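You operate a simulated robot arm through the tools that you are given. There is no shell and no other tool.

You run a simulated robot arm. Do the job below in one go: nothing can be reset, and whatever is moved stays where it is left.

TASK
Stick the small purple print in the album frame with its number.
Fine: clamp the page first; one click of the wheel gives the one sticky dot; lay it square and right way up, press it flat with the wooden block and put the block back; leave the other small prints alone.

The check looks at the end state, three seconds after you hand in, the way a careful person would. Anything else that was tipped, shoved, dropped, spilled or broken makes it a failure.

THE ROBOT
A 7-joint arm with a two-finger parallel gripper, fixed in place. Base frame: the origin is at the foot of the arm, x ahead of it, y to its left, z up; the work surface is at about z = 0.782. Units: m, rad, N and s.
With the tool pointing down near the work surface it reaches from about 0.28 to 0.7 m from the base axis. Its first joint turns from -2.897 to 2.897 rad. Payload 1.57 kg.
The TCP is the grasp point between the finger pads, 0.03 m short of the fingertips. In the tool frame z runs along the fingers and y along their closing line. Largest opening 0.08 m; finger width 0.017, thickness 0.012; the body of the gripper, 0.04 by 0.082 m, starts 0.08 m behind the TCP.
Orientation is told as [roll, pitch, yaw] about the base's x, y, z axes, in that order, counted from this pose: with the fingers straight down and closing along the base's y, the tool's x points along the base's -x, its y along +y and its z along -z.

THE INTERFACE
- The arm moves only by the tool arm_command. Its arguments are lists of equal length, an entry for each row: "angular": the turn, a rotation vector about the tool's x, y, z in units of 4 degrees (1.0 is 4 degrees), a list of three; "delta_pos": the shift along the tool's x, y, z in units of 40 mm (1.0 is 40 mm), a list of three; "claw": the closure in counts, from 0 (fully open) to 255 (shut). In form: {"angular": [[wx, wy, wz], ...], "delta_pos": [[dx, dy, dz], ...], "claw": [claw, ...]}. A call has 1 to 20 rows; each row shifts and turns the commanded pose from where the row before left it, along the tool's axes as they then stand. A call with a number of a shift or a turn outside -1 to 1 is refused whole. Each row takes 0.2 s and may step no farther than 0.05 m and 0.15 rad from the row before; otherwise, or with a gripper value out of range, the whole call is refused. Where a pose cannot be reached the arm comes as near as it can. A force on the tool above 90 N (or 10 N above the force at the start of the call, whichever is more), or a blocked arm, ends the call early, and 0.2 s more pass. The fingers move at their own pace (about 0.072 m/s each) and stop on an object; they squeeze with about 27 N. The grip force told is the motor's: it shows also when the fingers shut on nothing. Time passes only in rows, and 0.2 s behind the last, so rows that do not move let the fingers close. It gives the time, the measured TCP pose, the force on the tool (base axes), the opening and the grip force at its end, in the units of the frame above (readings bear some noise), with the torque about the TCP (base axes, N m) and any sound that the robot's microphone picked up, and new pictures: "views" is both (left out), scene, wrist or none.
- Cameras (640 x 400 px; columns grow to the right, rows downward): "scene" is fixed at [0.4004, -0.6413, 1.3865]; the picture's right is [1.00, -0.01, 0.00], its down [-0.00, -0.33, -0.94] and it looks along [0.01, 0.94, -0.33] (base axes); focal length 341 px, centre (320, 200). "wrist" rides on the gripper at [0.072, -0.007, -0.122] in the tool frame; the picture's right is [0.09, 1.00, 0.00], its down [-0.84, 0.08, -0.54] and it looks along [-0.54, 0.05, 0.84] (tool axes); focal length 238 px, centre (320, 200). There is no depth. A picture from a camera that has moved, and an enlarged one, comes with that camera's place and axes in the base frame and with its lens. The place of the scene camera against the robot may be out by one fixed shift of up to 0.018 m in any direction.
- move_column(by): slides the trunk up (or, below 0, down) by that many m; the arm rides with it, the base frame stays. It gives what a move gives, with no picture.
- close_up(camera, box): a new picture of the part [left, top, right, bottom] of that camera's present view, enlarged. No time passes.
- finish_job(): hands the job in; it is judged then, once.

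Places have to be worked out from the pictures, the camera data and where the tool is seen. Open the gripper and draw the arm clear of the work before you hand the job in, unless the task says otherwise.

The tools are called after "Emit:" as name(argument=value, ...) on one line, values as JSON. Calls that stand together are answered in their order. arm_command: Moves the arm, as the interface text tells. Its arguments: {"type":"object","properties":{"angular":{"type":"array","items":{"type":"array","items":{"type":"number"}}},"delta_pos":{"type":"array","items":{"type":"array","items":{"type":"number"}}},"claw":{"type":"array","items":{"type":"number"}},"views":{"type":"string","enum":["both","scene","wrist","none"]}},"required":["angular","delta_pos","claw"]} The other tools are called the same way: move_column (by) slides the trunk up or down; close_up (camera, box) takes an enlarged picture of a part of a camera's view; finish_job () hands the job in.

At the start:

```text
time_s: 0.0
eef_pos: [0.3161, 0.4164, 1.1795]
tcp_rot: [0.0, 0.001, 0.0]
force: [0.0, -0.4, 0.2]
wrist_torque: [-0.02, -0.01, -0.01]
grip_width: 0.0799
gripper_force: 0.1
trunk travel left (down, up): [-0.35, 0.13]
```

scene: 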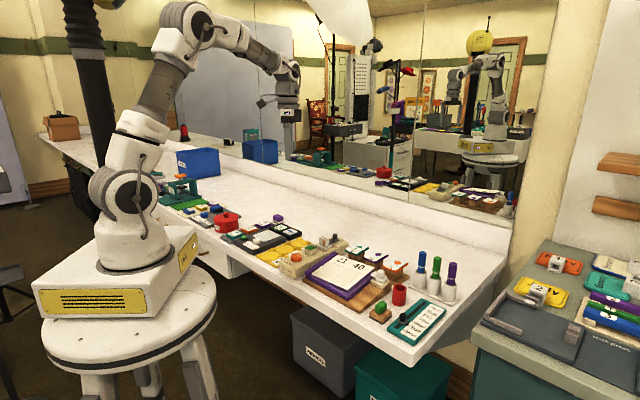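
wrist: 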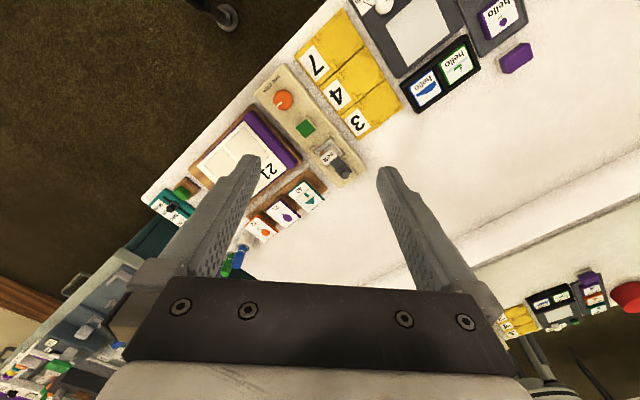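

I start by enlarging the work area in both pictures to identify the album, clamp, dot dispenser, prints and block.

Emit:
close_up(camera="scene", box=[220, 210, 470, 366])

Emit:
close_up(camera="wrist", box=[140, 60, 380, 210])

Emit:
close_up(camera="scene", box=[330, 230, 430, 330])

Emit:
close_up(camera="wrist", box=[130, 150, 330, 275])

```text
2.56 times, centred on (345, 288) of scene
camera zoom: at [0.4004, -0.6413, 1.3865], right [1.0, -0.01, 0.0], down [0.0, -0.33, -0.94], along [0.01, 0.94, -0.33], focal length 873 px, centre (256, -25)
```

zoom: 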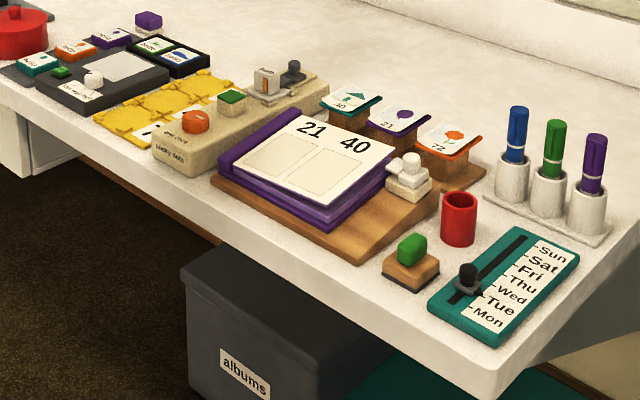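

```text
2.67 times, centred on (260, 135) of wrist
camera zoom: at [0.2454, 0.4102, 1.3026], right [-0.09, 1.0, 0.0], down [0.84, 0.08, 0.54], along [0.54, 0.05, -0.84], focal length 636 px, centre (480, 373)
```

zoom: 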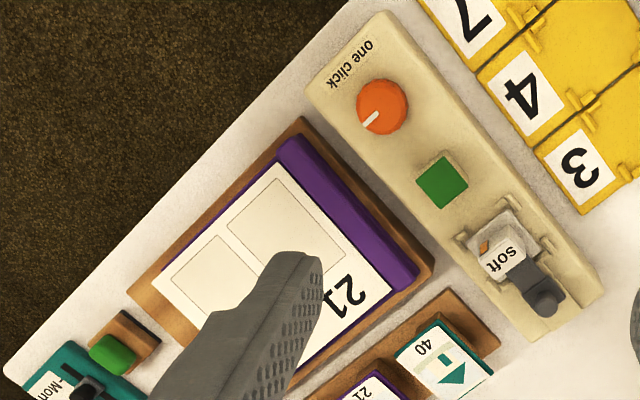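

```text
4.00 times, centred on (380, 280) of scene
camera zoom: at [0.4004, -0.6413, 1.3865], right [1.0, -0.01, 0.0], down [0.0, -0.33, -0.94], along [0.01, 0.94, -0.33], focal length 1364 px, centre (80, -120)
```

zoom: 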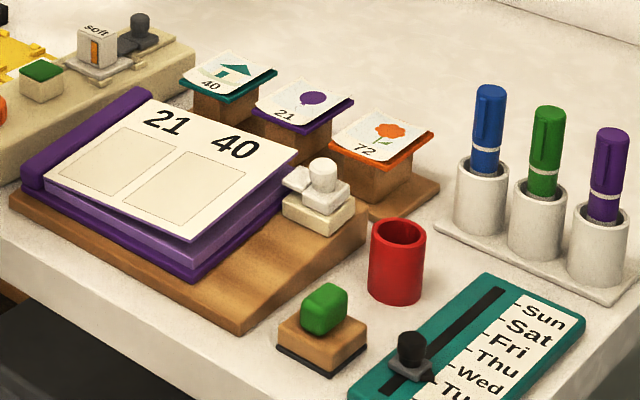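

```text
3.20 times, centred on (230, 212) of wrist
camera zoom: at [0.2454, 0.4102, 1.3026], right [-0.09, 1.0, 0.0], down [0.84, 0.08, 0.54], along [0.54, 0.05, -0.84], focal length 763 px, centre (608, 160)
```

zoom: 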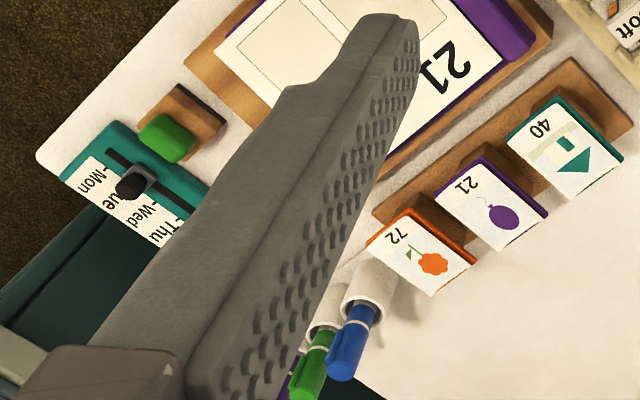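

The album sits around (0.45, 0.27) and the table runs at roughly 45° to the base. I yaw the tool by 45° so it lines up with the table, then move back and a bit lower for a good wrist view.

Emit:
arm_command(angular=[[0, 0, -1], [0, 0, -1], [0, 0, -1], [0, 0, -1], [0, 0, -1], [0, 0, -1], [0, 0, -1], [0, 0, -1], [0, 0, -1], [0, 0, -1], [0, 0, -1], [0, 0, -0.25]], delta_pos=[[0, 0, 0], [0, 0, 0], [0, 0, 0], [0, 0, 0], [0, 0, 0], [0, 0, 0], [0, 0, 0], [0, 0, 0], [0, 0, 0], [0, 0, 0], [0, 0, 0], [0, 0, 0]], claw=[0, 0, 0, 0, 0, 0, 0, 0, 0, 0, 0, 0], views="none")

Emit:
arm_command(angular=[[0, 0, 0], [0, 0, 0], [0, 0, 0], [0, 0, 0], [0, 0, 0], [0, 0, 0], [0, 0, 0], [0, 0, 0]], delta_pos=[[0.61, -0.61, 0.31], [0.61, -0.61, 0.31], [0.61, -0.61, 0.31], [0.61, -0.61, 0.31], [0.61, -0.61, 0.31], [0.61, -0.61, 0.31], [0.61, -0.61, 0.31], [0.61, -0.61, 0.31]], claw=[0, 0, 0, 0, 0, 0, 0, 0])

```text
time_s: 2.6
eef_pos: [0.3159, 0.4177, 1.1795]
tcp_rot: [0.0, -0.001, 0.787]
force: [0.6, -0.5, 0.0]
wrist_torque: [0.02, -0.04, 0.02]
grip_width: 0.0797
gripper_force: 0.1
trunk travel left (down, up): [-0.35, 0.13]
```

```text
time_s: 4.4
eef_pos: [0.3146, 0.141, 1.08]
tcp_rot: [-0.001, -0.001, 0.786]
force: [-0.3, -0.7, 0.5]
wrist_torque: [-0.01, 0.02, -0.03]
grip_width: 0.0798
gripper_force: 0.1
trunk travel left (down, up): [-0.35, 0.13]
camera wrist: at [0.2686, 0.0858, 1.2026], right [-0.77, 0.64, 0.0], down [0.54, 0.65, 0.54], along [0.35, 0.42, -0.84], focal length 238 px, centre (320, 200)
```

scene: 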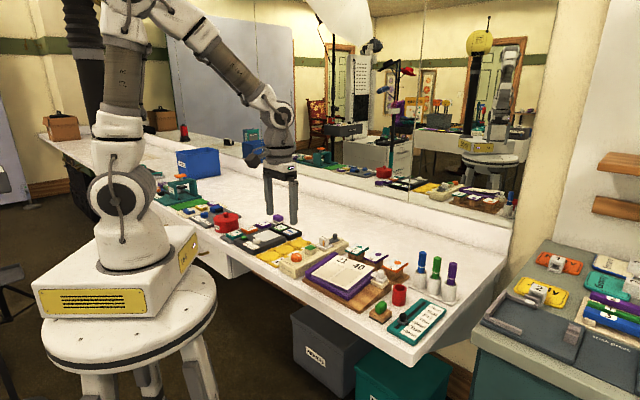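
wrist: 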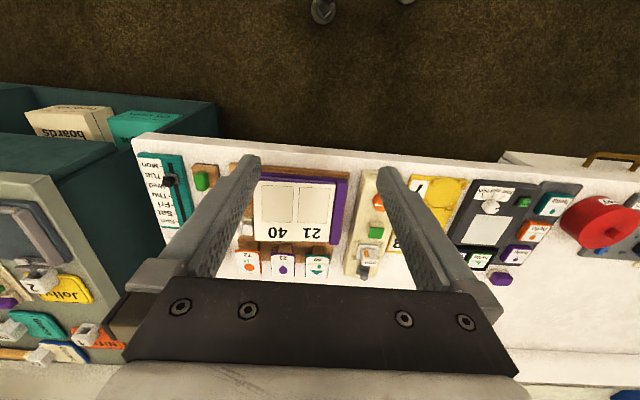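

The album is now in view between the fingers. I enlarge the dispenser, album and the clamp.

Emit:
close_up(camera="wrist", box=[220, 150, 400, 290])

Emit:
close_up(camera="scene", box=[270, 225, 350, 285])

Emit:
close_up(camera="scene", box=[340, 240, 410, 330])

```text
2.86 times, centred on (310, 220) of wrist
camera zoom: at [0.2686, 0.0858, 1.2026], right [-0.77, 0.64, 0.0], down [0.54, 0.65, 0.54], along [0.35, 0.42, -0.84], focal length 681 px, centre (349, 143)
```

zoom: 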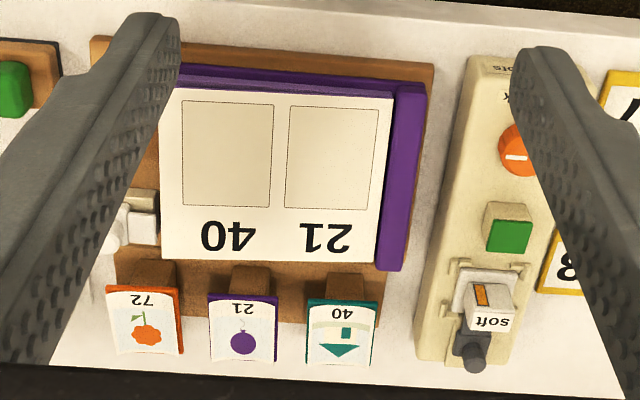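

```text
6.67 times, centred on (310, 255) of scene
camera zoom: at [0.4004, -0.6413, 1.3865], right [1.0, -0.01, 0.0], down [0.0, -0.33, -0.94], along [0.01, 0.94, -0.33], focal length 2274 px, centre (387, -167)
```

zoom: 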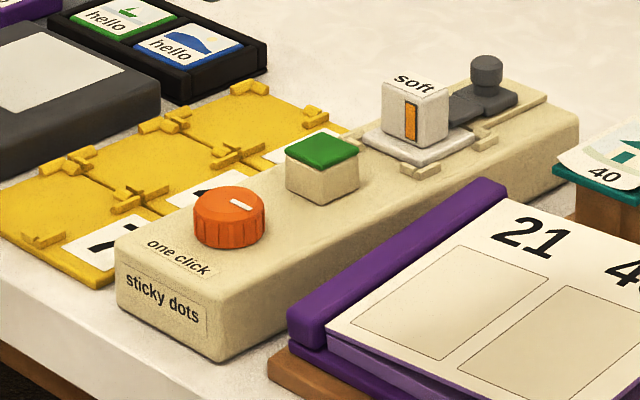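

```text
4.44 times, centred on (375, 285) of scene
camera zoom: at [0.4004, -0.6413, 1.3865], right [1.0, -0.01, 0.0], down [0.0, -0.33, -0.94], along [0.01, 0.94, -0.33], focal length 1516 px, centre (76, -178)
```

zoom: 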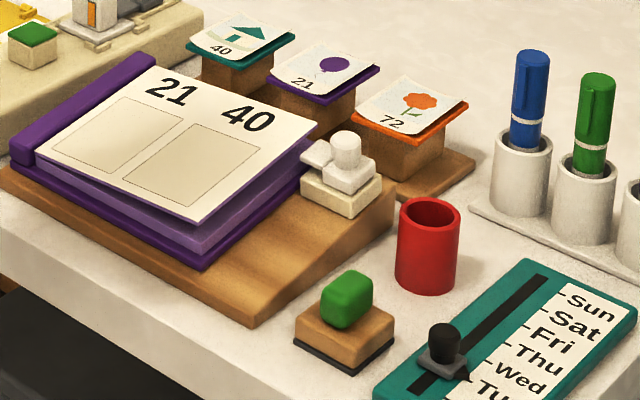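

I move the wrist camera closer to look at the prints and the clamp.

Emit:
arm_command(angular=[[0, 0, 0], [0, 0, 0], [0, 0, 0], [0, 0, 0], [0, 0, 0], [0, 0, 0], [0, 0, 0], [0, 0, 0]], delta_pos=[[-0.826, -0.172, 0.375], [-0.826, -0.172, 0.375], [-0.826, -0.172, 0.375], [-0.826, -0.172, 0.375], [-0.826, -0.172, 0.375], [-0.826, -0.172, 0.375], [-0.826, -0.172, 0.375], [-0.826, -0.172, 0.375]], claw=[0, 0, 0, 0, 0, 0, 0, 0])

Emit:
close_up(camera="wrist", box=[200, 100, 440, 290])

```text
time_s: 6.2
eef_pos: [0.54, 0.2895, 0.9604]
tcp_rot: [-0.001, -0.002, 0.786]
force: [-0.5, 0.4, -0.5]
wrist_torque: [0.02, -0.01, 0.01]
grip_width: 0.0802
gripper_force: 0.1
trunk travel left (down, up): [-0.35, 0.13]
camera wrist: at [0.4948, 0.2348, 1.0828], right [-0.77, 0.64, 0.0], down [0.54, 0.65, 0.54], along [0.35, 0.42, -0.84], focal length 238 px, centre (320, 200)
```

scene: 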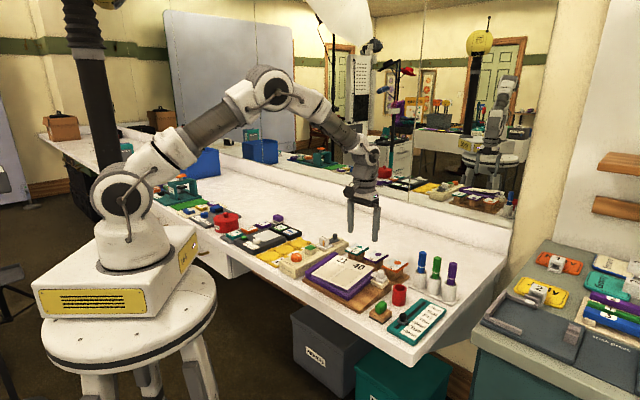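
wrist: 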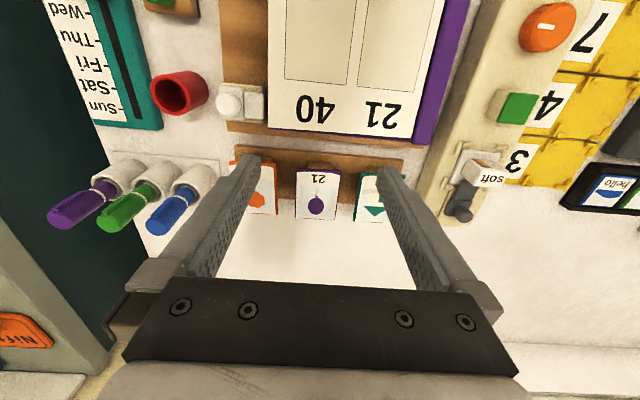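

```text
2.11 times, centred on (320, 195) of wrist
camera zoom: at [0.4948, 0.2348, 1.0828], right [-0.77, 0.64, 0.0], down [0.54, 0.65, 0.54], along [0.35, 0.42, -0.84], focal length 502 px, centre (320, 210)
```

zoom: 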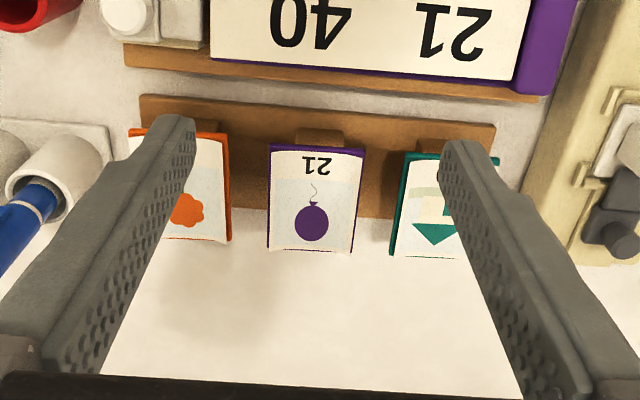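

I zoom further on the print trays and the clamp from here.

Emit:
close_up(camera="wrist", box=[285, 155, 355, 235])

Emit:
close_up(camera="wrist", box=[205, 70, 285, 140])

Emit:
close_up(camera="wrist", box=[430, 0, 590, 230])

Emit:
close_up(camera="scene", box=[345, 240, 410, 280])

Emit:
close_up(camera="scene", box=[360, 260, 410, 330])

```text
5.00 times, centred on (320, 195) of wrist
camera zoom: at [0.4948, 0.2348, 1.0828], right [-0.77, 0.64, 0.0], down [0.54, 0.65, 0.54], along [0.35, 0.42, -0.84], focal length 1192 px, centre (320, 225)
```

zoom: 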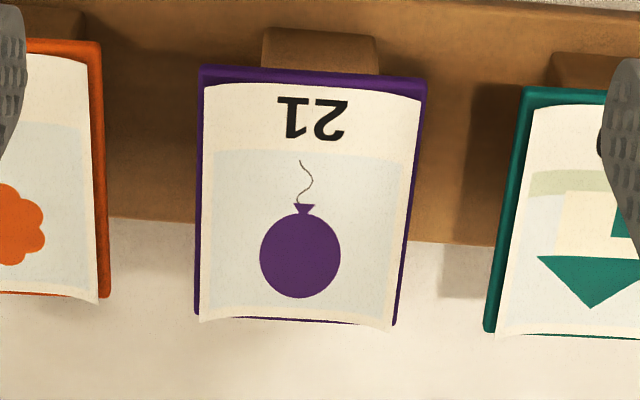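

```text
5.71 times, centred on (245, 105) of wrist
camera zoom: at [0.4948, 0.2348, 1.0828], right [-0.77, 0.64, 0.0], down [0.54, 0.65, 0.54], along [0.35, 0.42, -0.84], focal length 1362 px, centre (749, 743)
```

zoom: 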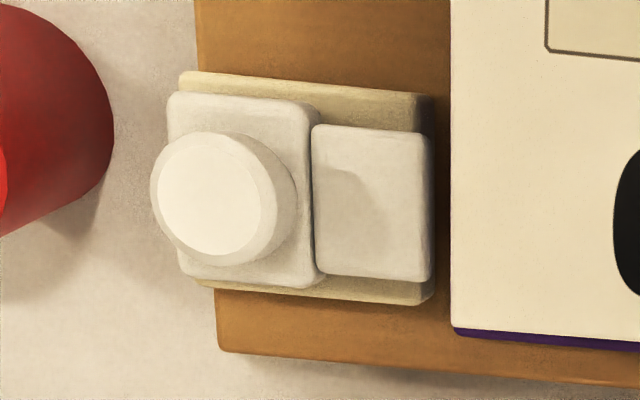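

```text
1.74 times, centred on (510, 115) of wrist
camera zoom: at [0.4948, 0.2348, 1.0828], right [-0.77, 0.64, 0.0], down [0.54, 0.65, 0.54], along [0.35, 0.42, -0.84], focal length 414 px, centre (-10, 348)
```

zoom: 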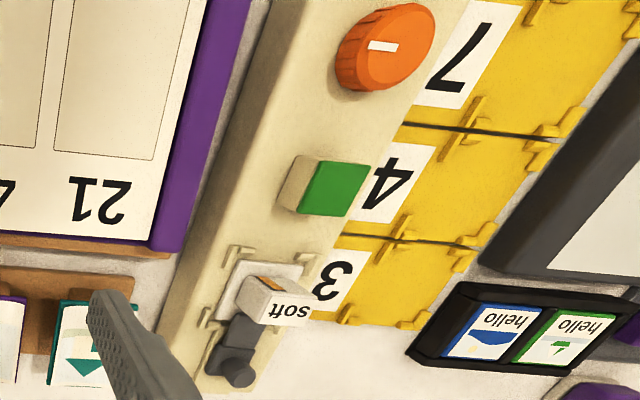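

```text
9.85 times, centred on (378, 260) of scene
camera zoom: at [0.4004, -0.6413, 1.3865], right [1.0, -0.01, 0.0], down [0.0, -0.33, -0.94], along [0.01, 0.94, -0.33], focal length 3358 px, centre (-246, -391)
```

zoom: 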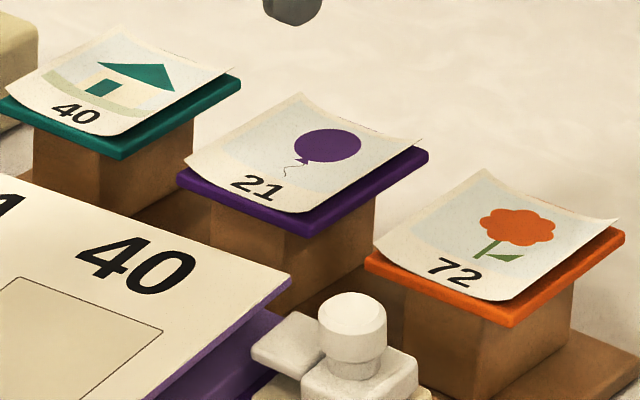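

```text
5.71 times, centred on (385, 295) of scene
camera zoom: at [0.4004, -0.6413, 1.3865], right [1.0, -0.01, 0.0], down [0.0, -0.33, -0.94], along [0.01, 0.94, -0.33], focal length 1949 px, centre (-51, -343)
```

zoom: 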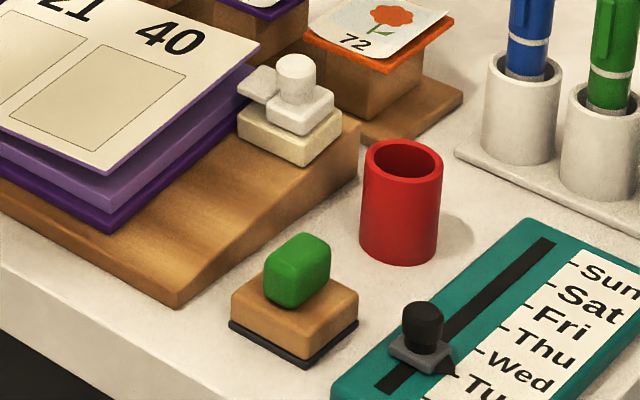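

Prints are thin curled sheets on level trays; the page sits on a wedge, and the clamp is a slider with a knob. I move back for a second view of the album, clamp, block and dispenser to triangulate.

Emit:
arm_command(angular=[[0, 0, 0], [0, 0, 0], [0, 0, 0], [0, 0, 0], [0, 0, 0], [0, 0, 0]], delta_pos=[[0.944, -0.054, -0.167], [0.944, -0.054, -0.167], [0.944, -0.054, -0.167], [0.944, -0.054, -0.167], [0.944, -0.054, -0.167], [0.944, -0.054, -0.167]], claw=[0, 0, 0, 0, 0, 0], views="wrist")

Emit:
close_up(camera="wrist", box=[240, 90, 400, 190])

Emit:
close_up(camera="wrist", box=[240, 190, 400, 290])

Emit:
close_up(camera="wrist", box=[80, 90, 240, 190])

Emit:
close_up(camera="wrist", box=[400, 90, 560, 190])

```text
time_s: 7.6
eef_pos: [0.3904, 0.1149, 1.0012]
tcp_rot: [0.0, 0.0, 0.786]
force: [-0.4, 0.7, 0.6]
wrist_torque: [0.01, 0.02, -0.03]
grip_width: 0.0798
gripper_force: 0.0
trunk travel left (down, up): [-0.35, 0.13]
camera wrist: at [0.3454, 0.06, 1.1222], right [-0.77, 0.64, 0.0], down [0.54, 0.65, 0.54], along [0.35, 0.42, -0.84], focal length 238 px, centre (320, 200)
```

wrist: 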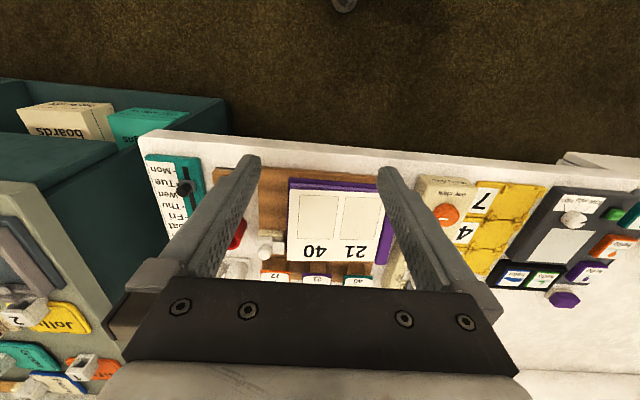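

```text
4.00 times, centred on (320, 140) of wrist
camera zoom: at [0.3454, 0.06, 1.1222], right [-0.77, 0.64, 0.0], down [0.54, 0.65, 0.54], along [0.35, 0.42, -0.84], focal length 953 px, centre (320, 440)
```

zoom: 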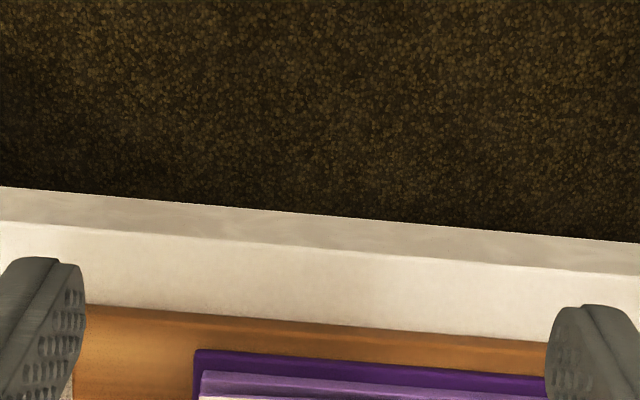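

```text
4.00 times, centred on (320, 240) of wrist
camera zoom: at [0.3454, 0.06, 1.1222], right [-0.77, 0.64, 0.0], down [0.54, 0.65, 0.54], along [0.35, 0.42, -0.84], focal length 953 px, centre (320, 40)
```

zoom: 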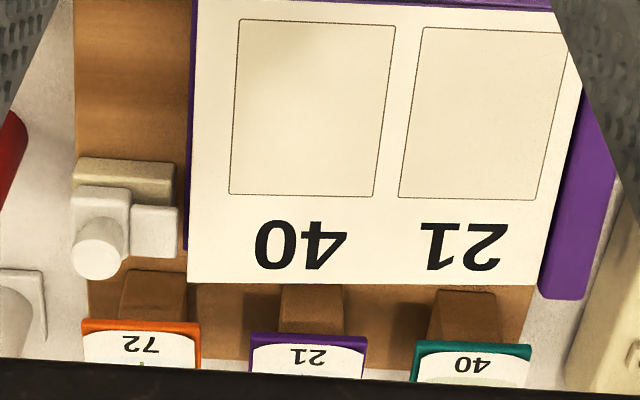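

```text
4.00 times, centred on (160, 140) of wrist
camera zoom: at [0.3454, 0.06, 1.1222], right [-0.77, 0.64, 0.0], down [0.54, 0.65, 0.54], along [0.35, 0.42, -0.84], focal length 953 px, centre (960, 440)
```

zoom: 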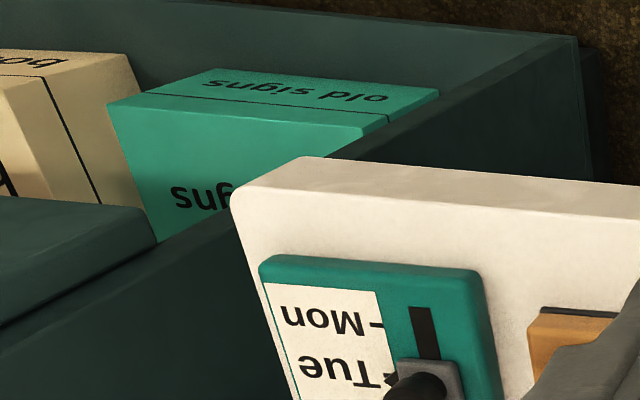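

```text
4.00 times, centred on (480, 140) of wrist
camera zoom: at [0.3454, 0.06, 1.1222], right [-0.77, 0.64, 0.0], down [0.54, 0.65, 0.54], along [0.35, 0.42, -0.84], focal length 953 px, centre (-320, 440)
```

zoom: 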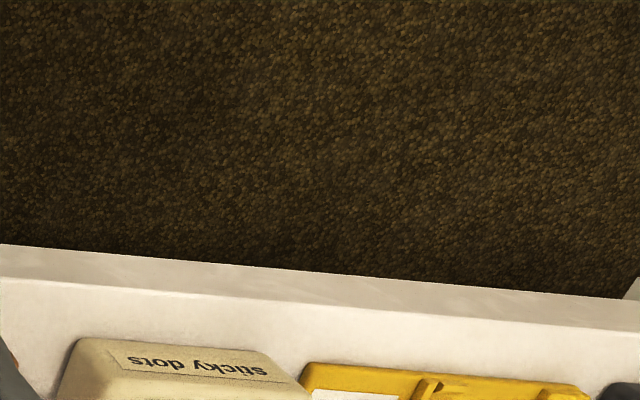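

Table edge runs exactly at 45°. Next I use the scene camera at high zoom for a grazing look at the clamp, wheel and block heights.

Emit:
close_up(camera="scene", box=[362, 256, 394, 284])

Emit:
close_up(camera="scene", box=[284, 236, 348, 276])

Emit:
close_up(camera="scene", box=[364, 294, 400, 326])

Emit:
close_up(camera="scene", box=[300, 246, 396, 306])

```text
14.29 times, centred on (378, 270) of scene
camera zoom: at [0.4004, -0.6413, 1.3865], right [1.0, -0.01, 0.0], down [0.0, -0.33, -0.94], along [0.01, 0.94, -0.33], focal length 4872 px, centre (-509, -800)
```

zoom: 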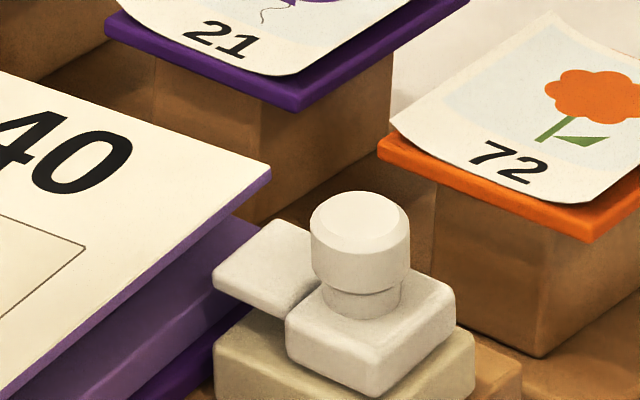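

```text
10.00 times, centred on (316, 256) of scene
camera zoom: at [0.4004, -0.6413, 1.3865], right [1.0, -0.01, 0.0], down [0.0, -0.33, -0.94], along [0.01, 0.94, -0.33], focal length 3410 px, centre (360, -360)
```

zoom: 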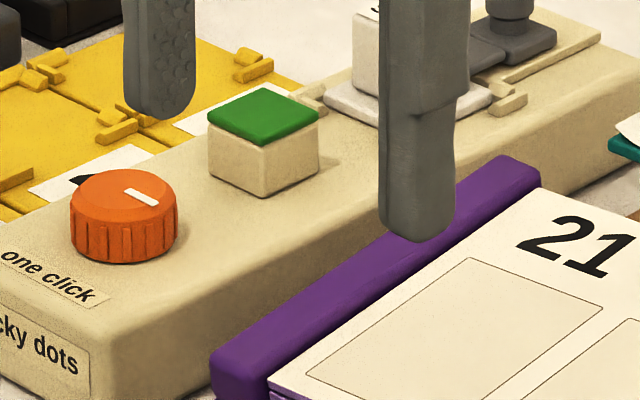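

```text
12.50 times, centred on (382, 310) of scene
camera zoom: at [0.4004, -0.6413, 1.3865], right [1.0, -0.01, 0.0], down [0.0, -0.33, -0.94], along [0.01, 0.94, -0.33], focal length 4263 px, centre (-455, -1175)
```

zoom: 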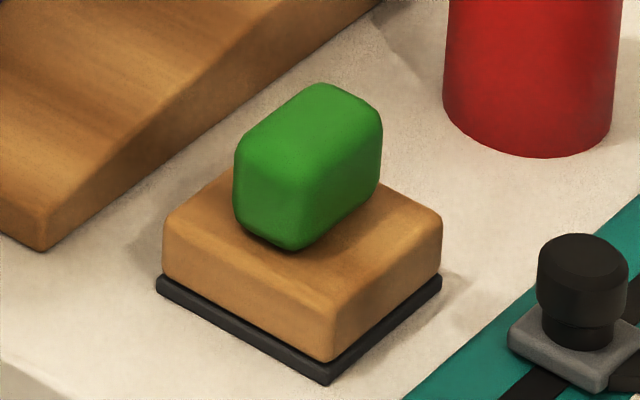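

```text
6.67 times, centred on (348, 276) of scene
camera zoom: at [0.4004, -0.6413, 1.3865], right [1.0, -0.01, 0.0], down [0.0, -0.33, -0.94], along [0.01, 0.94, -0.33], focal length 2274 px, centre (133, -307)
```

zoom: 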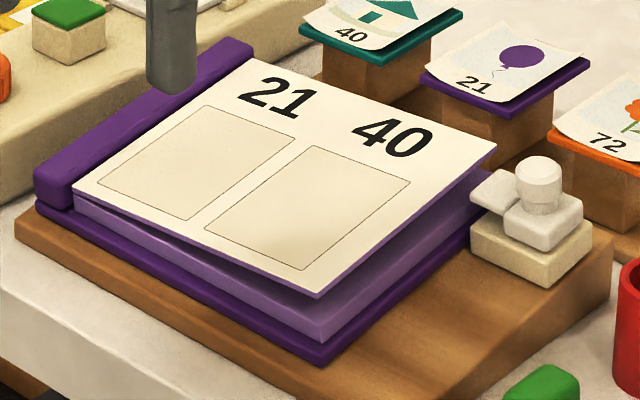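

The page is hinged at the spine and its free edge stands ~1 cm above the clamp tongue. I test whether it stays down: close the fingers and hover over the right margin of the page first.

Emit:
arm_command(angular=[[0, 0, 0], [0, 0, 0], [0, 0, 0], [0, 0, 0], [0, 0, 0], [0, 0, 0], [0, 0, 0]], delta_pos=[[-0.658, -0.096, 0.525], [-0.658, -0.096, 0.525], [-0.658, -0.096, 0.525], [-0.658, -0.096, 0.525], [-0.658, -0.096, 0.525], [-0.658, -0.096, 0.525], [0, 0, 0]], claw=[255, 255, 255, 255, 255, 255, 255])

Emit:
close_up(camera="scene", box=[320, 236, 416, 306])

Emit:
close_up(camera="wrist", box=[140, 60, 340, 220])

```text
time_s: 9.2
eef_pos: [0.522, 0.2101, 0.8765]
tcp_rot: [0.0, 0.0, 0.785]
force: [-0.3, -0.1, 0.7]
wrist_torque: [-0.02, 0.0, 0.02]
grip_width: 0.0001
gripper_force: 21.1
trunk travel left (down, up): [-0.35, 0.13]
camera wrist: at [0.4761, 0.1553, 0.998], right [-0.77, 0.64, 0.0], down [0.54, 0.65, 0.54], along [0.35, 0.42, -0.84], focal length 238 px, centre (320, 200)
```

scene: 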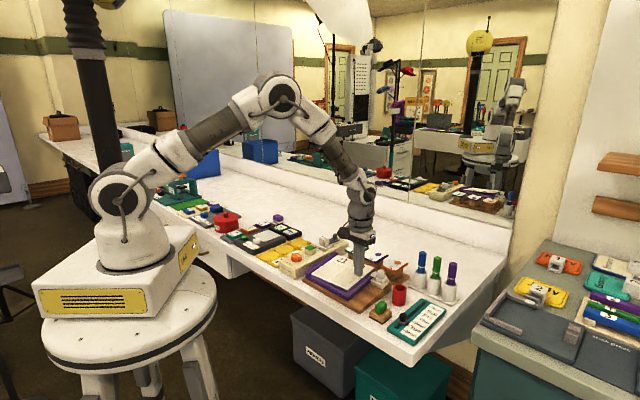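
wrist: 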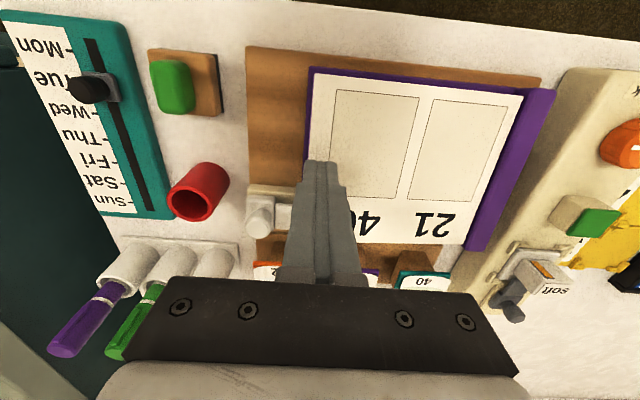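

```text
5.71 times, centred on (368, 271) of scene
camera zoom: at [0.4004, -0.6413, 1.3865], right [1.0, -0.01, 0.0], down [0.0, -0.33, -0.94], along [0.01, 0.94, -0.33], focal length 1949 px, centre (46, -206)
```

zoom: 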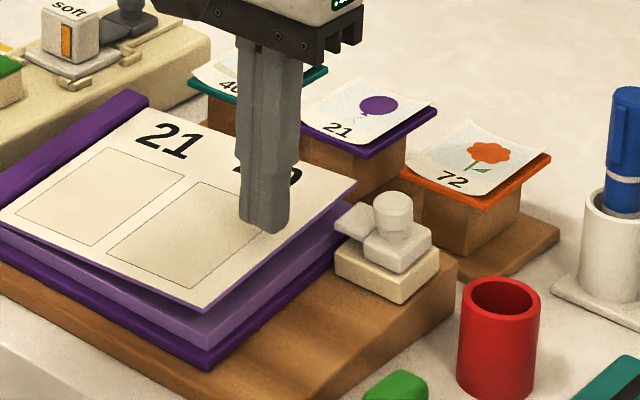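

```text
2.50 times, centred on (240, 140) of wrist
camera zoom: at [0.4761, 0.1553, 0.998], right [-0.77, 0.64, 0.0], down [0.54, 0.65, 0.54], along [0.35, 0.42, -0.84], focal length 596 px, centre (520, 350)
```

zoom: 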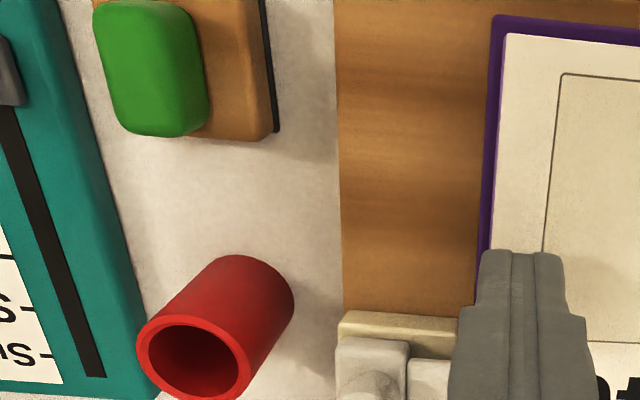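

Fingertips are above the page's right margin. I press down slowly in small steps and watch the force.

Emit:
arm_command(angular=[[0, 0, 0], [0, 0, 0], [0, 0, 0], [0, 0, 0], [0, 0, 0]], delta_pos=[[0, 0, 0.1], [0, 0, 0.1], [0, 0, 0.1], [0, 0, 0.1], [0, 0, 0.1]], claw=[255, 255, 255, 255, 255], views="none")

Emit:
arm_command(angular=[[0, 0, 0]], delta_pos=[[0, 0, 0.075]], claw=[255], views="none")

Emit:
close_up(camera="scene", box=[320, 236, 416, 306])

```text
time_s: 10.4
eef_pos: [0.5196, 0.2129, 0.8561]
tcp_rot: [-0.001, -0.001, 0.785]
force: [0.0, 0.2, 1.2]
wrist_torque: [-0.01, 0.01, 0.0]
grip_width: 0.0001
gripper_force: 21.5
trunk travel left (down, up): [-0.35, 0.13]
```

```text
time_s: 10.8
eef_pos: [0.5198, 0.2128, 0.8542]
tcp_rot: [-0.001, -0.002, 0.784]
force: [-2.4, -2.1, 14.5]
wrist_torque: [0.04, 0.01, -0.01]
grip_width: 0.0001
gripper_force: 20.9
trunk travel left (down, up): [-0.35, 0.13]
```

```text
5.71 times, centred on (368, 271) of scene
camera zoom: at [0.4004, -0.6413, 1.3865], right [1.0, -0.01, 0.0], down [0.0, -0.33, -0.94], along [0.01, 0.94, -0.33], focal length 1949 px, centre (46, -206)
```

zoom: 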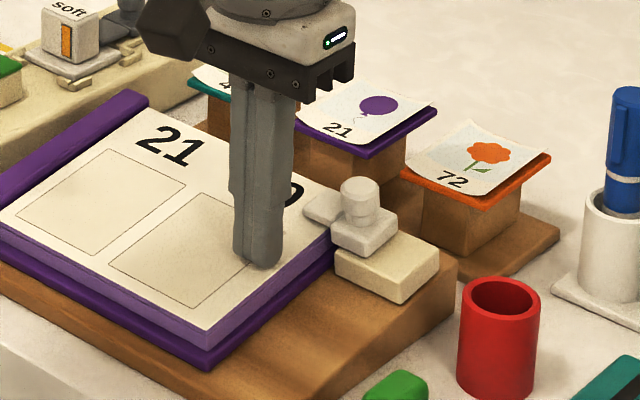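

The page went flat (14 N) and the clamp slider appears to have snapped over the page edge. I check that closely before lifting.

Emit:
close_up(camera="scene", box=[362, 252, 394, 284])

Emit:
close_up(camera="wrist", box=[180, 140, 340, 260])

```text
12.50 times, centred on (378, 268) of scene
camera zoom: at [0.4004, -0.6413, 1.3865], right [1.0, -0.01, 0.0], down [0.0, -0.33, -0.94], along [0.01, 0.94, -0.33], focal length 4263 px, centre (-405, -650)
```

zoom: 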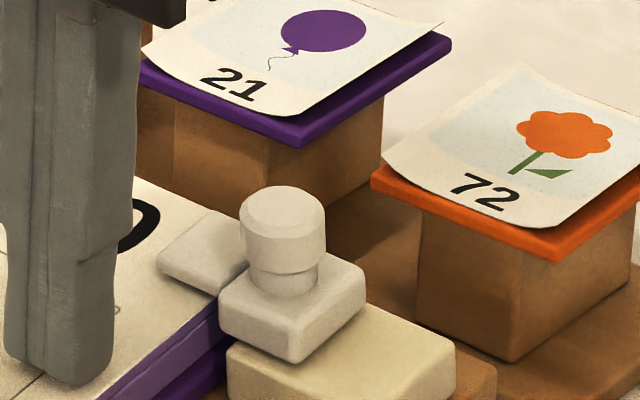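

```text
3.33 times, centred on (260, 200) of wrist
camera zoom: at [0.4735, 0.1578, 0.9765], right [-0.77, 0.64, 0.0], down [0.54, 0.65, 0.54], along [0.35, 0.42, -0.84], focal length 794 px, centre (520, 200)
```

zoom: 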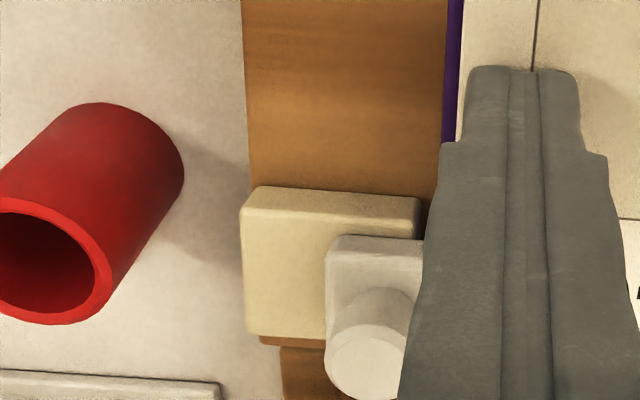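

The tongue now lies over the page edge. I lift straight up and check that the page stays down.

Emit:
arm_command(angular=[[0, 0, 0], [0, 0, 0], [0, 0, 0], [0, 0, 0], [0, 0, 0], [0, 0, 0], [0, 0, 0]], delta_pos=[[0, 0, -0.3], [0, 0, -0.6], [0.3, 0, -0.8], [0.5, 0, -0.8], [0.7, 0, -0.6], [0.7, 0, -0.3], [0, 0, 0]], claw=[255, 255, 255, 0, 0, 0, 0])

Emit:
close_up(camera="scene", box=[300, 246, 396, 306])

Emit:
close_up(camera="wrist", box=[230, 150, 400, 270])

```text
time_s: 12.4
eef_pos: [0.4576, 0.1509, 0.989]
tcp_rot: [-0.001, 0.001, 0.786]
force: [-0.1, 0.6, 0.3]
wrist_torque: [0.05, -0.02, -0.02]
grip_width: 0.0802
gripper_force: 0.1
trunk travel left (down, up): [-0.35, 0.13]
camera wrist: at [0.412, 0.0958, 1.1104], right [-0.77, 0.64, 0.0], down [0.54, 0.65, 0.54], along [0.35, 0.42, -0.84], focal length 238 px, centre (320, 200)
```

scene: 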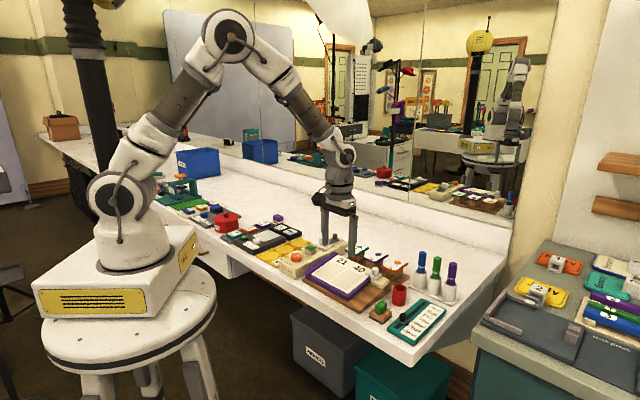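
wrist: 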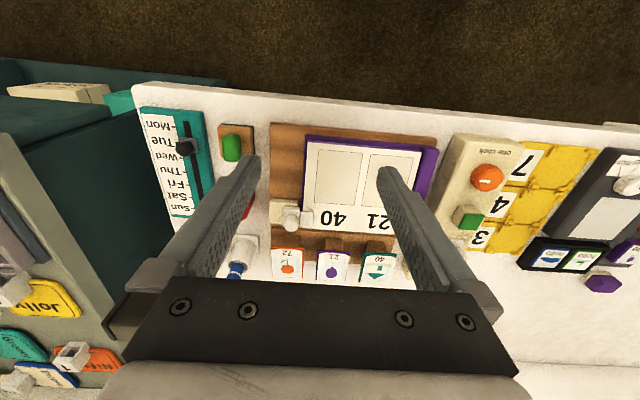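

```text
6.67 times, centred on (348, 276) of scene
camera zoom: at [0.4004, -0.6413, 1.3865], right [1.0, -0.01, 0.0], down [0.0, -0.33, -0.94], along [0.01, 0.94, -0.33], focal length 2274 px, centre (133, -307)
```

zoom: 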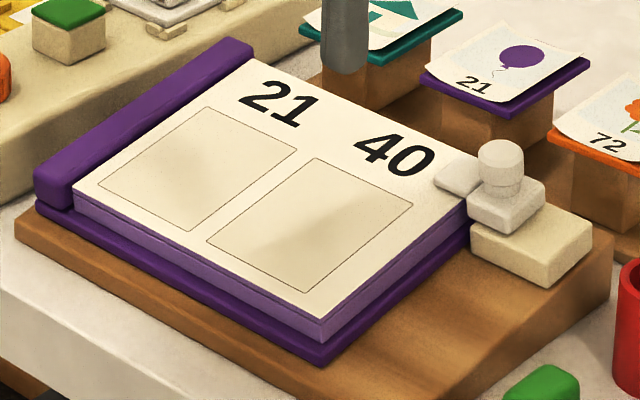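

```text
3.33 times, centred on (315, 210) of wrist
camera zoom: at [0.412, 0.0958, 1.1104], right [-0.77, 0.64, 0.0], down [0.54, 0.65, 0.54], along [0.35, 0.42, -0.84], focal length 794 px, centre (337, 167)
```

zoom: 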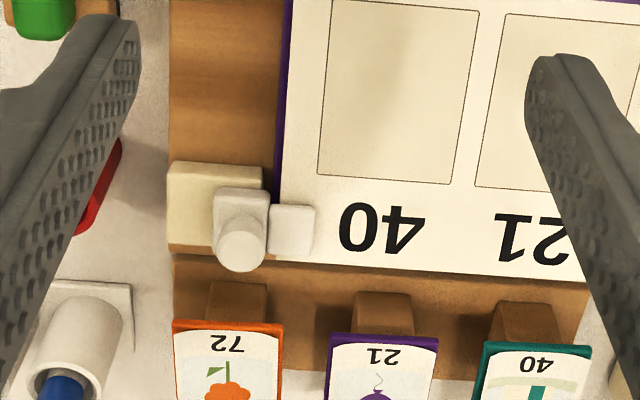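

The page is flat and clamped. Now I zoom on the dispenser to locate the wheel and the pad.

Emit:
close_up(camera="wrist", box=[430, 130, 540, 230])

Emit:
close_up(camera="wrist", box=[200, 110, 300, 190])

Emit:
close_up(camera="scene", box=[284, 232, 348, 280])

```text
4.00 times, centred on (485, 180) of wrist
camera zoom: at [0.412, 0.0958, 1.1104], right [-0.77, 0.64, 0.0], down [0.54, 0.65, 0.54], along [0.35, 0.42, -0.84], focal length 953 px, centre (-340, 280)
```

zoom: 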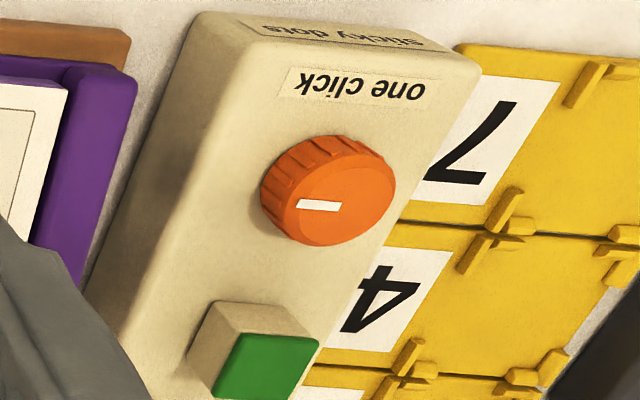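

```text
5.00 times, centred on (250, 150) of wrist
camera zoom: at [0.412, 0.0958, 1.1104], right [-0.77, 0.64, 0.0], down [0.54, 0.65, 0.54], along [0.35, 0.42, -0.84], focal length 1192 px, centre (670, 450)
```

zoom: 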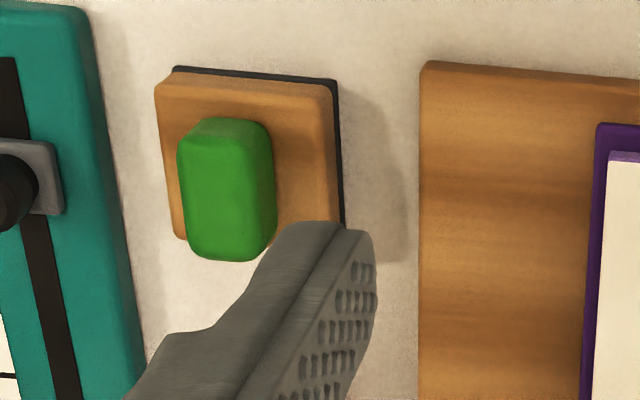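

```text
8.33 times, centred on (316, 256) of scene
camera zoom: at [0.4004, -0.6413, 1.3865], right [1.0, -0.01, 0.0], down [0.0, -0.33, -0.94], along [0.01, 0.94, -0.33], focal length 2842 px, centre (353, -267)
```

zoom: 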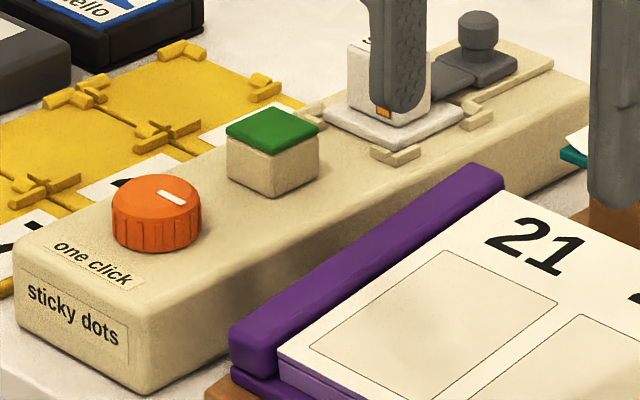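

Wheel top is at about (0.336, 0.349, 0.836), diameter ~0.035. I go above it with a partly open gripper.

Emit:
arm_command(angular=[[0, 0, 0], [0, 0, 0], [0, 0, 0], [0, 0, 0], [0, 0, 0], [0, 0, 0], [0, 0, 0], [0, 0, 0]], delta_pos=[[-0.194, 0.809, 0.318], [-0.194, 0.809, 0.318], [-0.194, 0.809, 0.318], [-0.194, 0.809, 0.318], [-0.194, 0.809, 0.318], [-0.194, 0.809, 0.318], [-0.194, 0.809, 0.318], [0, 0, 0]], claw=[70, 70, 70, 70, 70, 70, 70, 70])

Emit:
close_up(camera="scene", box=[284, 232, 348, 280])

Emit:
close_up(camera="wrist", box=[240, 80, 400, 200])

```text
time_s: 14.2
eef_pos: [0.3371, 0.3508, 0.9002]
tcp_rot: [0.001, 0.0, 0.785]
force: [0.2, -0.3, -0.6]
wrist_torque: [-0.01, -0.01, -0.04]
grip_width: 0.0581
gripper_force: 0.1
trunk travel left (down, up): [-0.35, 0.13]
camera wrist: at [0.2921, 0.2963, 1.0228], right [-0.77, 0.64, 0.0], down [0.54, 0.65, 0.54], along [0.35, 0.42, -0.84], focal length 238 px, centre (320, 200)
```

scene: 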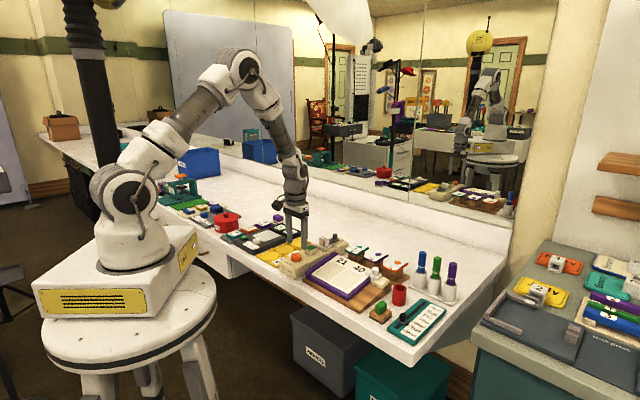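
wrist: 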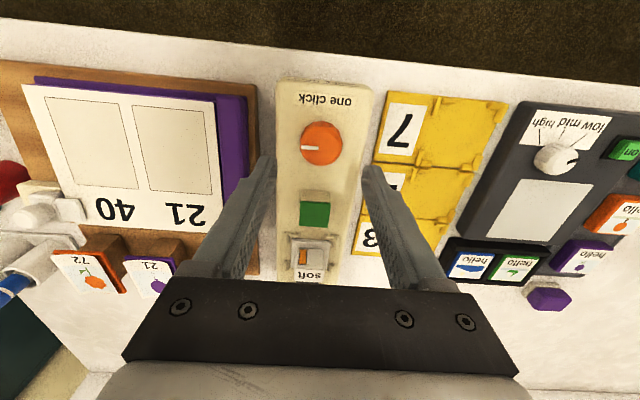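

```text
8.33 times, centred on (316, 256) of scene
camera zoom: at [0.4004, -0.6413, 1.3865], right [1.0, -0.01, 0.0], down [0.0, -0.33, -0.94], along [0.01, 0.94, -0.33], focal length 2842 px, centre (353, -267)
```

zoom: 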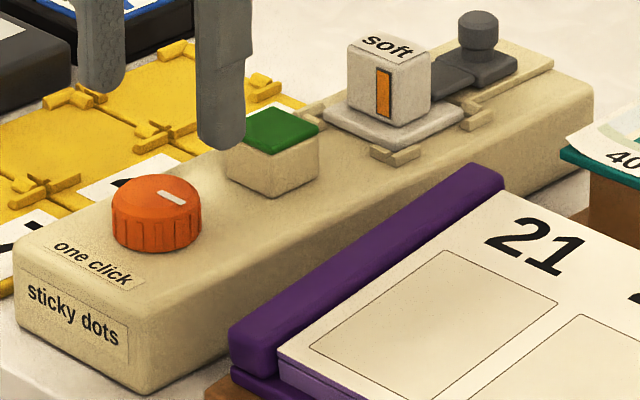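

```text
3.33 times, centred on (320, 140) of wrist
camera zoom: at [0.2921, 0.2963, 1.0228], right [-0.77, 0.64, 0.0], down [0.54, 0.65, 0.54], along [0.35, 0.42, -0.84], focal length 794 px, centre (320, 400)
```

zoom: 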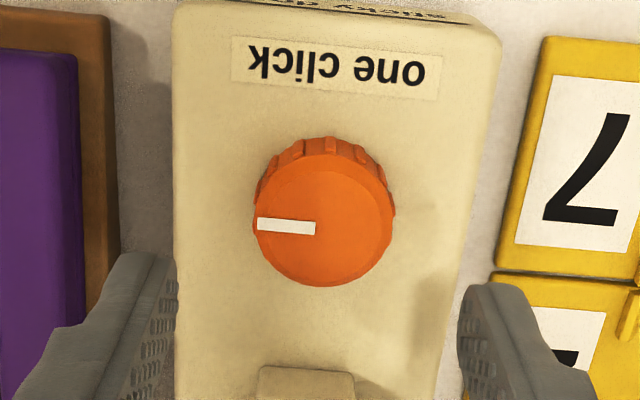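

The wheel is centred at r≈-0.010, f≈0.484 as expected. I descend around it, stopping with the tips above the base plate.

Emit:
arm_command(angular=[[0, 0, 0], [0, 0, 0], [0, 0, 0], [0, 0, 0], [0, 0, 0], [0, 0, 0]], delta_pos=[[0.05, 0, 0.2], [0, 0, 0.2], [0, 0, 0.2], [0, 0, 0.2], [0, 0, 0.15], [0, 0, 0.1]], claw=[70, 70, 70, 70, 70, 70])

Emit:
close_up(camera="scene", box=[284, 236, 324, 276])

```text
time_s: 15.6
eef_pos: [0.3331, 0.3491, 0.8576]
tcp_rot: [0.001, 0.0, 0.784]
force: [0.1, -0.7, 0.0]
wrist_torque: [0.01, 0.01, -0.03]
grip_width: 0.0582
gripper_force: 0.0
trunk travel left (down, up): [-0.35, 0.13]
camera wrist: at [0.288, 0.2945, 0.9802], right [-0.77, 0.64, 0.0], down [0.54, 0.65, 0.54], along [0.35, 0.42, -0.84], focal length 238 px, centre (320, 200)
```

scene: 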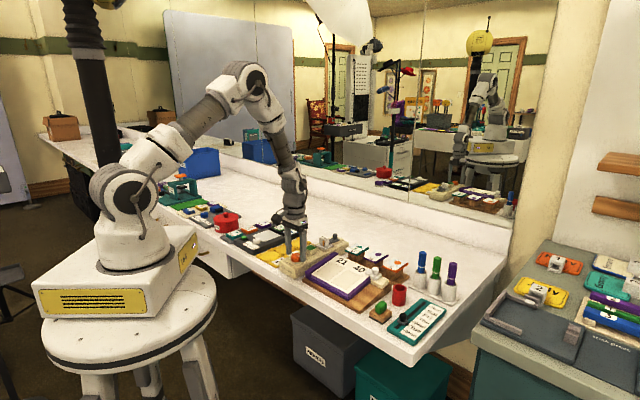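
wrist: 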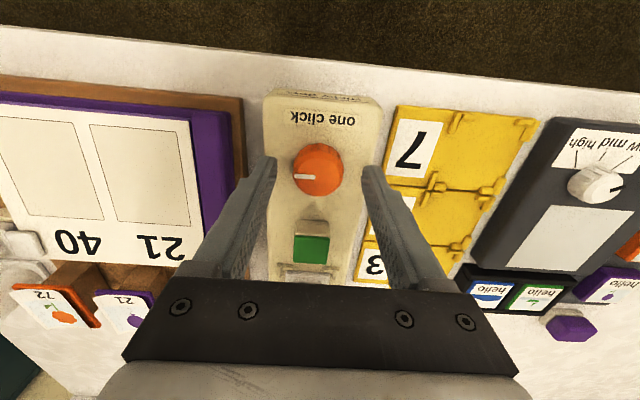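

```text
10.00 times, centred on (304, 256) of scene
camera zoom: at [0.4004, -0.6413, 1.3865], right [1.0, -0.01, 0.0], down [0.0, -0.33, -0.94], along [0.01, 0.94, -0.33], focal length 3410 px, centre (480, -360)
```

zoom: 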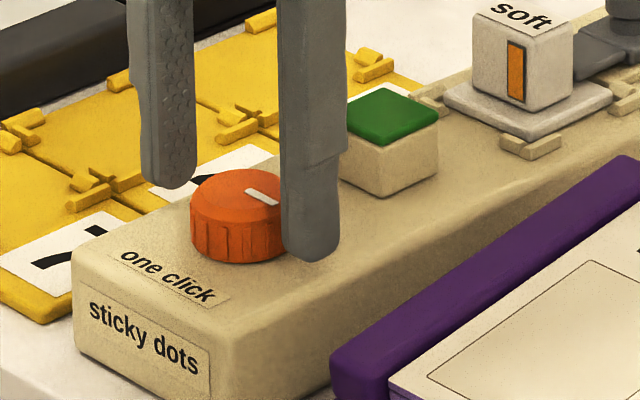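

The tips are around the wheel near its base. I close the gripper on the wheel.

Emit:
arm_command(angular=[[0, 0, 0], [0, 0, 0], [0, 0, 0], [0, 0, 0]], delta_pos=[[0, 0, 0], [0, 0, 0], [0, 0, 0], [0, 0, 0]], claw=[255, 255, 255, 255])

Emit:
close_up(camera="scene", box=[284, 236, 324, 276])

```text
time_s: 16.6
eef_pos: [0.3335, 0.3493, 0.8583]
tcp_rot: [0.001, 0.0, 0.785]
force: [5.7, -4.8, -2.4]
wrist_torque: [-0.06, -0.31, 0.01]
grip_width: 0.0334
gripper_force: 41.4
trunk travel left (down, up): [-0.35, 0.13]
camera wrist: at [0.2888, 0.2938, 0.9802], right [-0.77, 0.64, 0.0], down [0.54, 0.65, 0.54], along [0.35, 0.42, -0.84], focal length 238 px, centre (320, 200)
```

scene: 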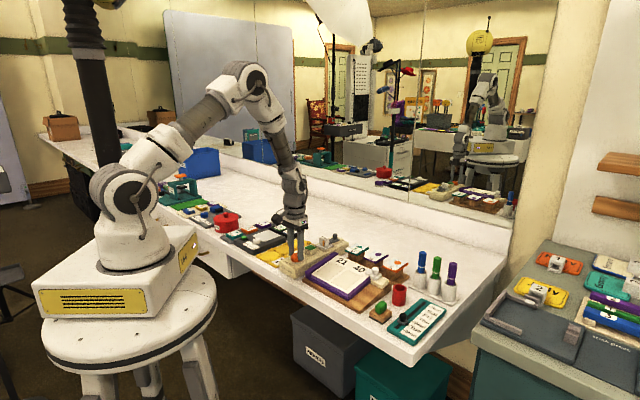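
wrist: 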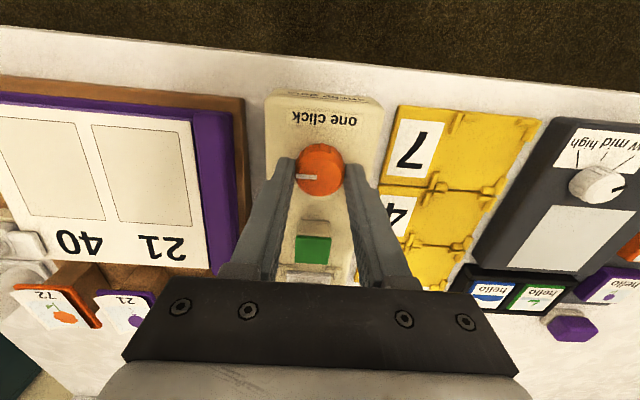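

```text
10.00 times, centred on (304, 256) of scene
camera zoom: at [0.4004, -0.6413, 1.3865], right [1.0, -0.01, 0.0], down [0.0, -0.33, -0.94], along [0.01, 0.94, -0.33], focal length 3410 px, centre (480, -360)
```

zoom: 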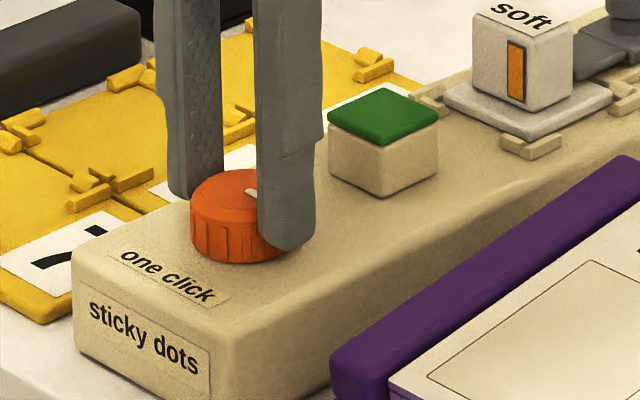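

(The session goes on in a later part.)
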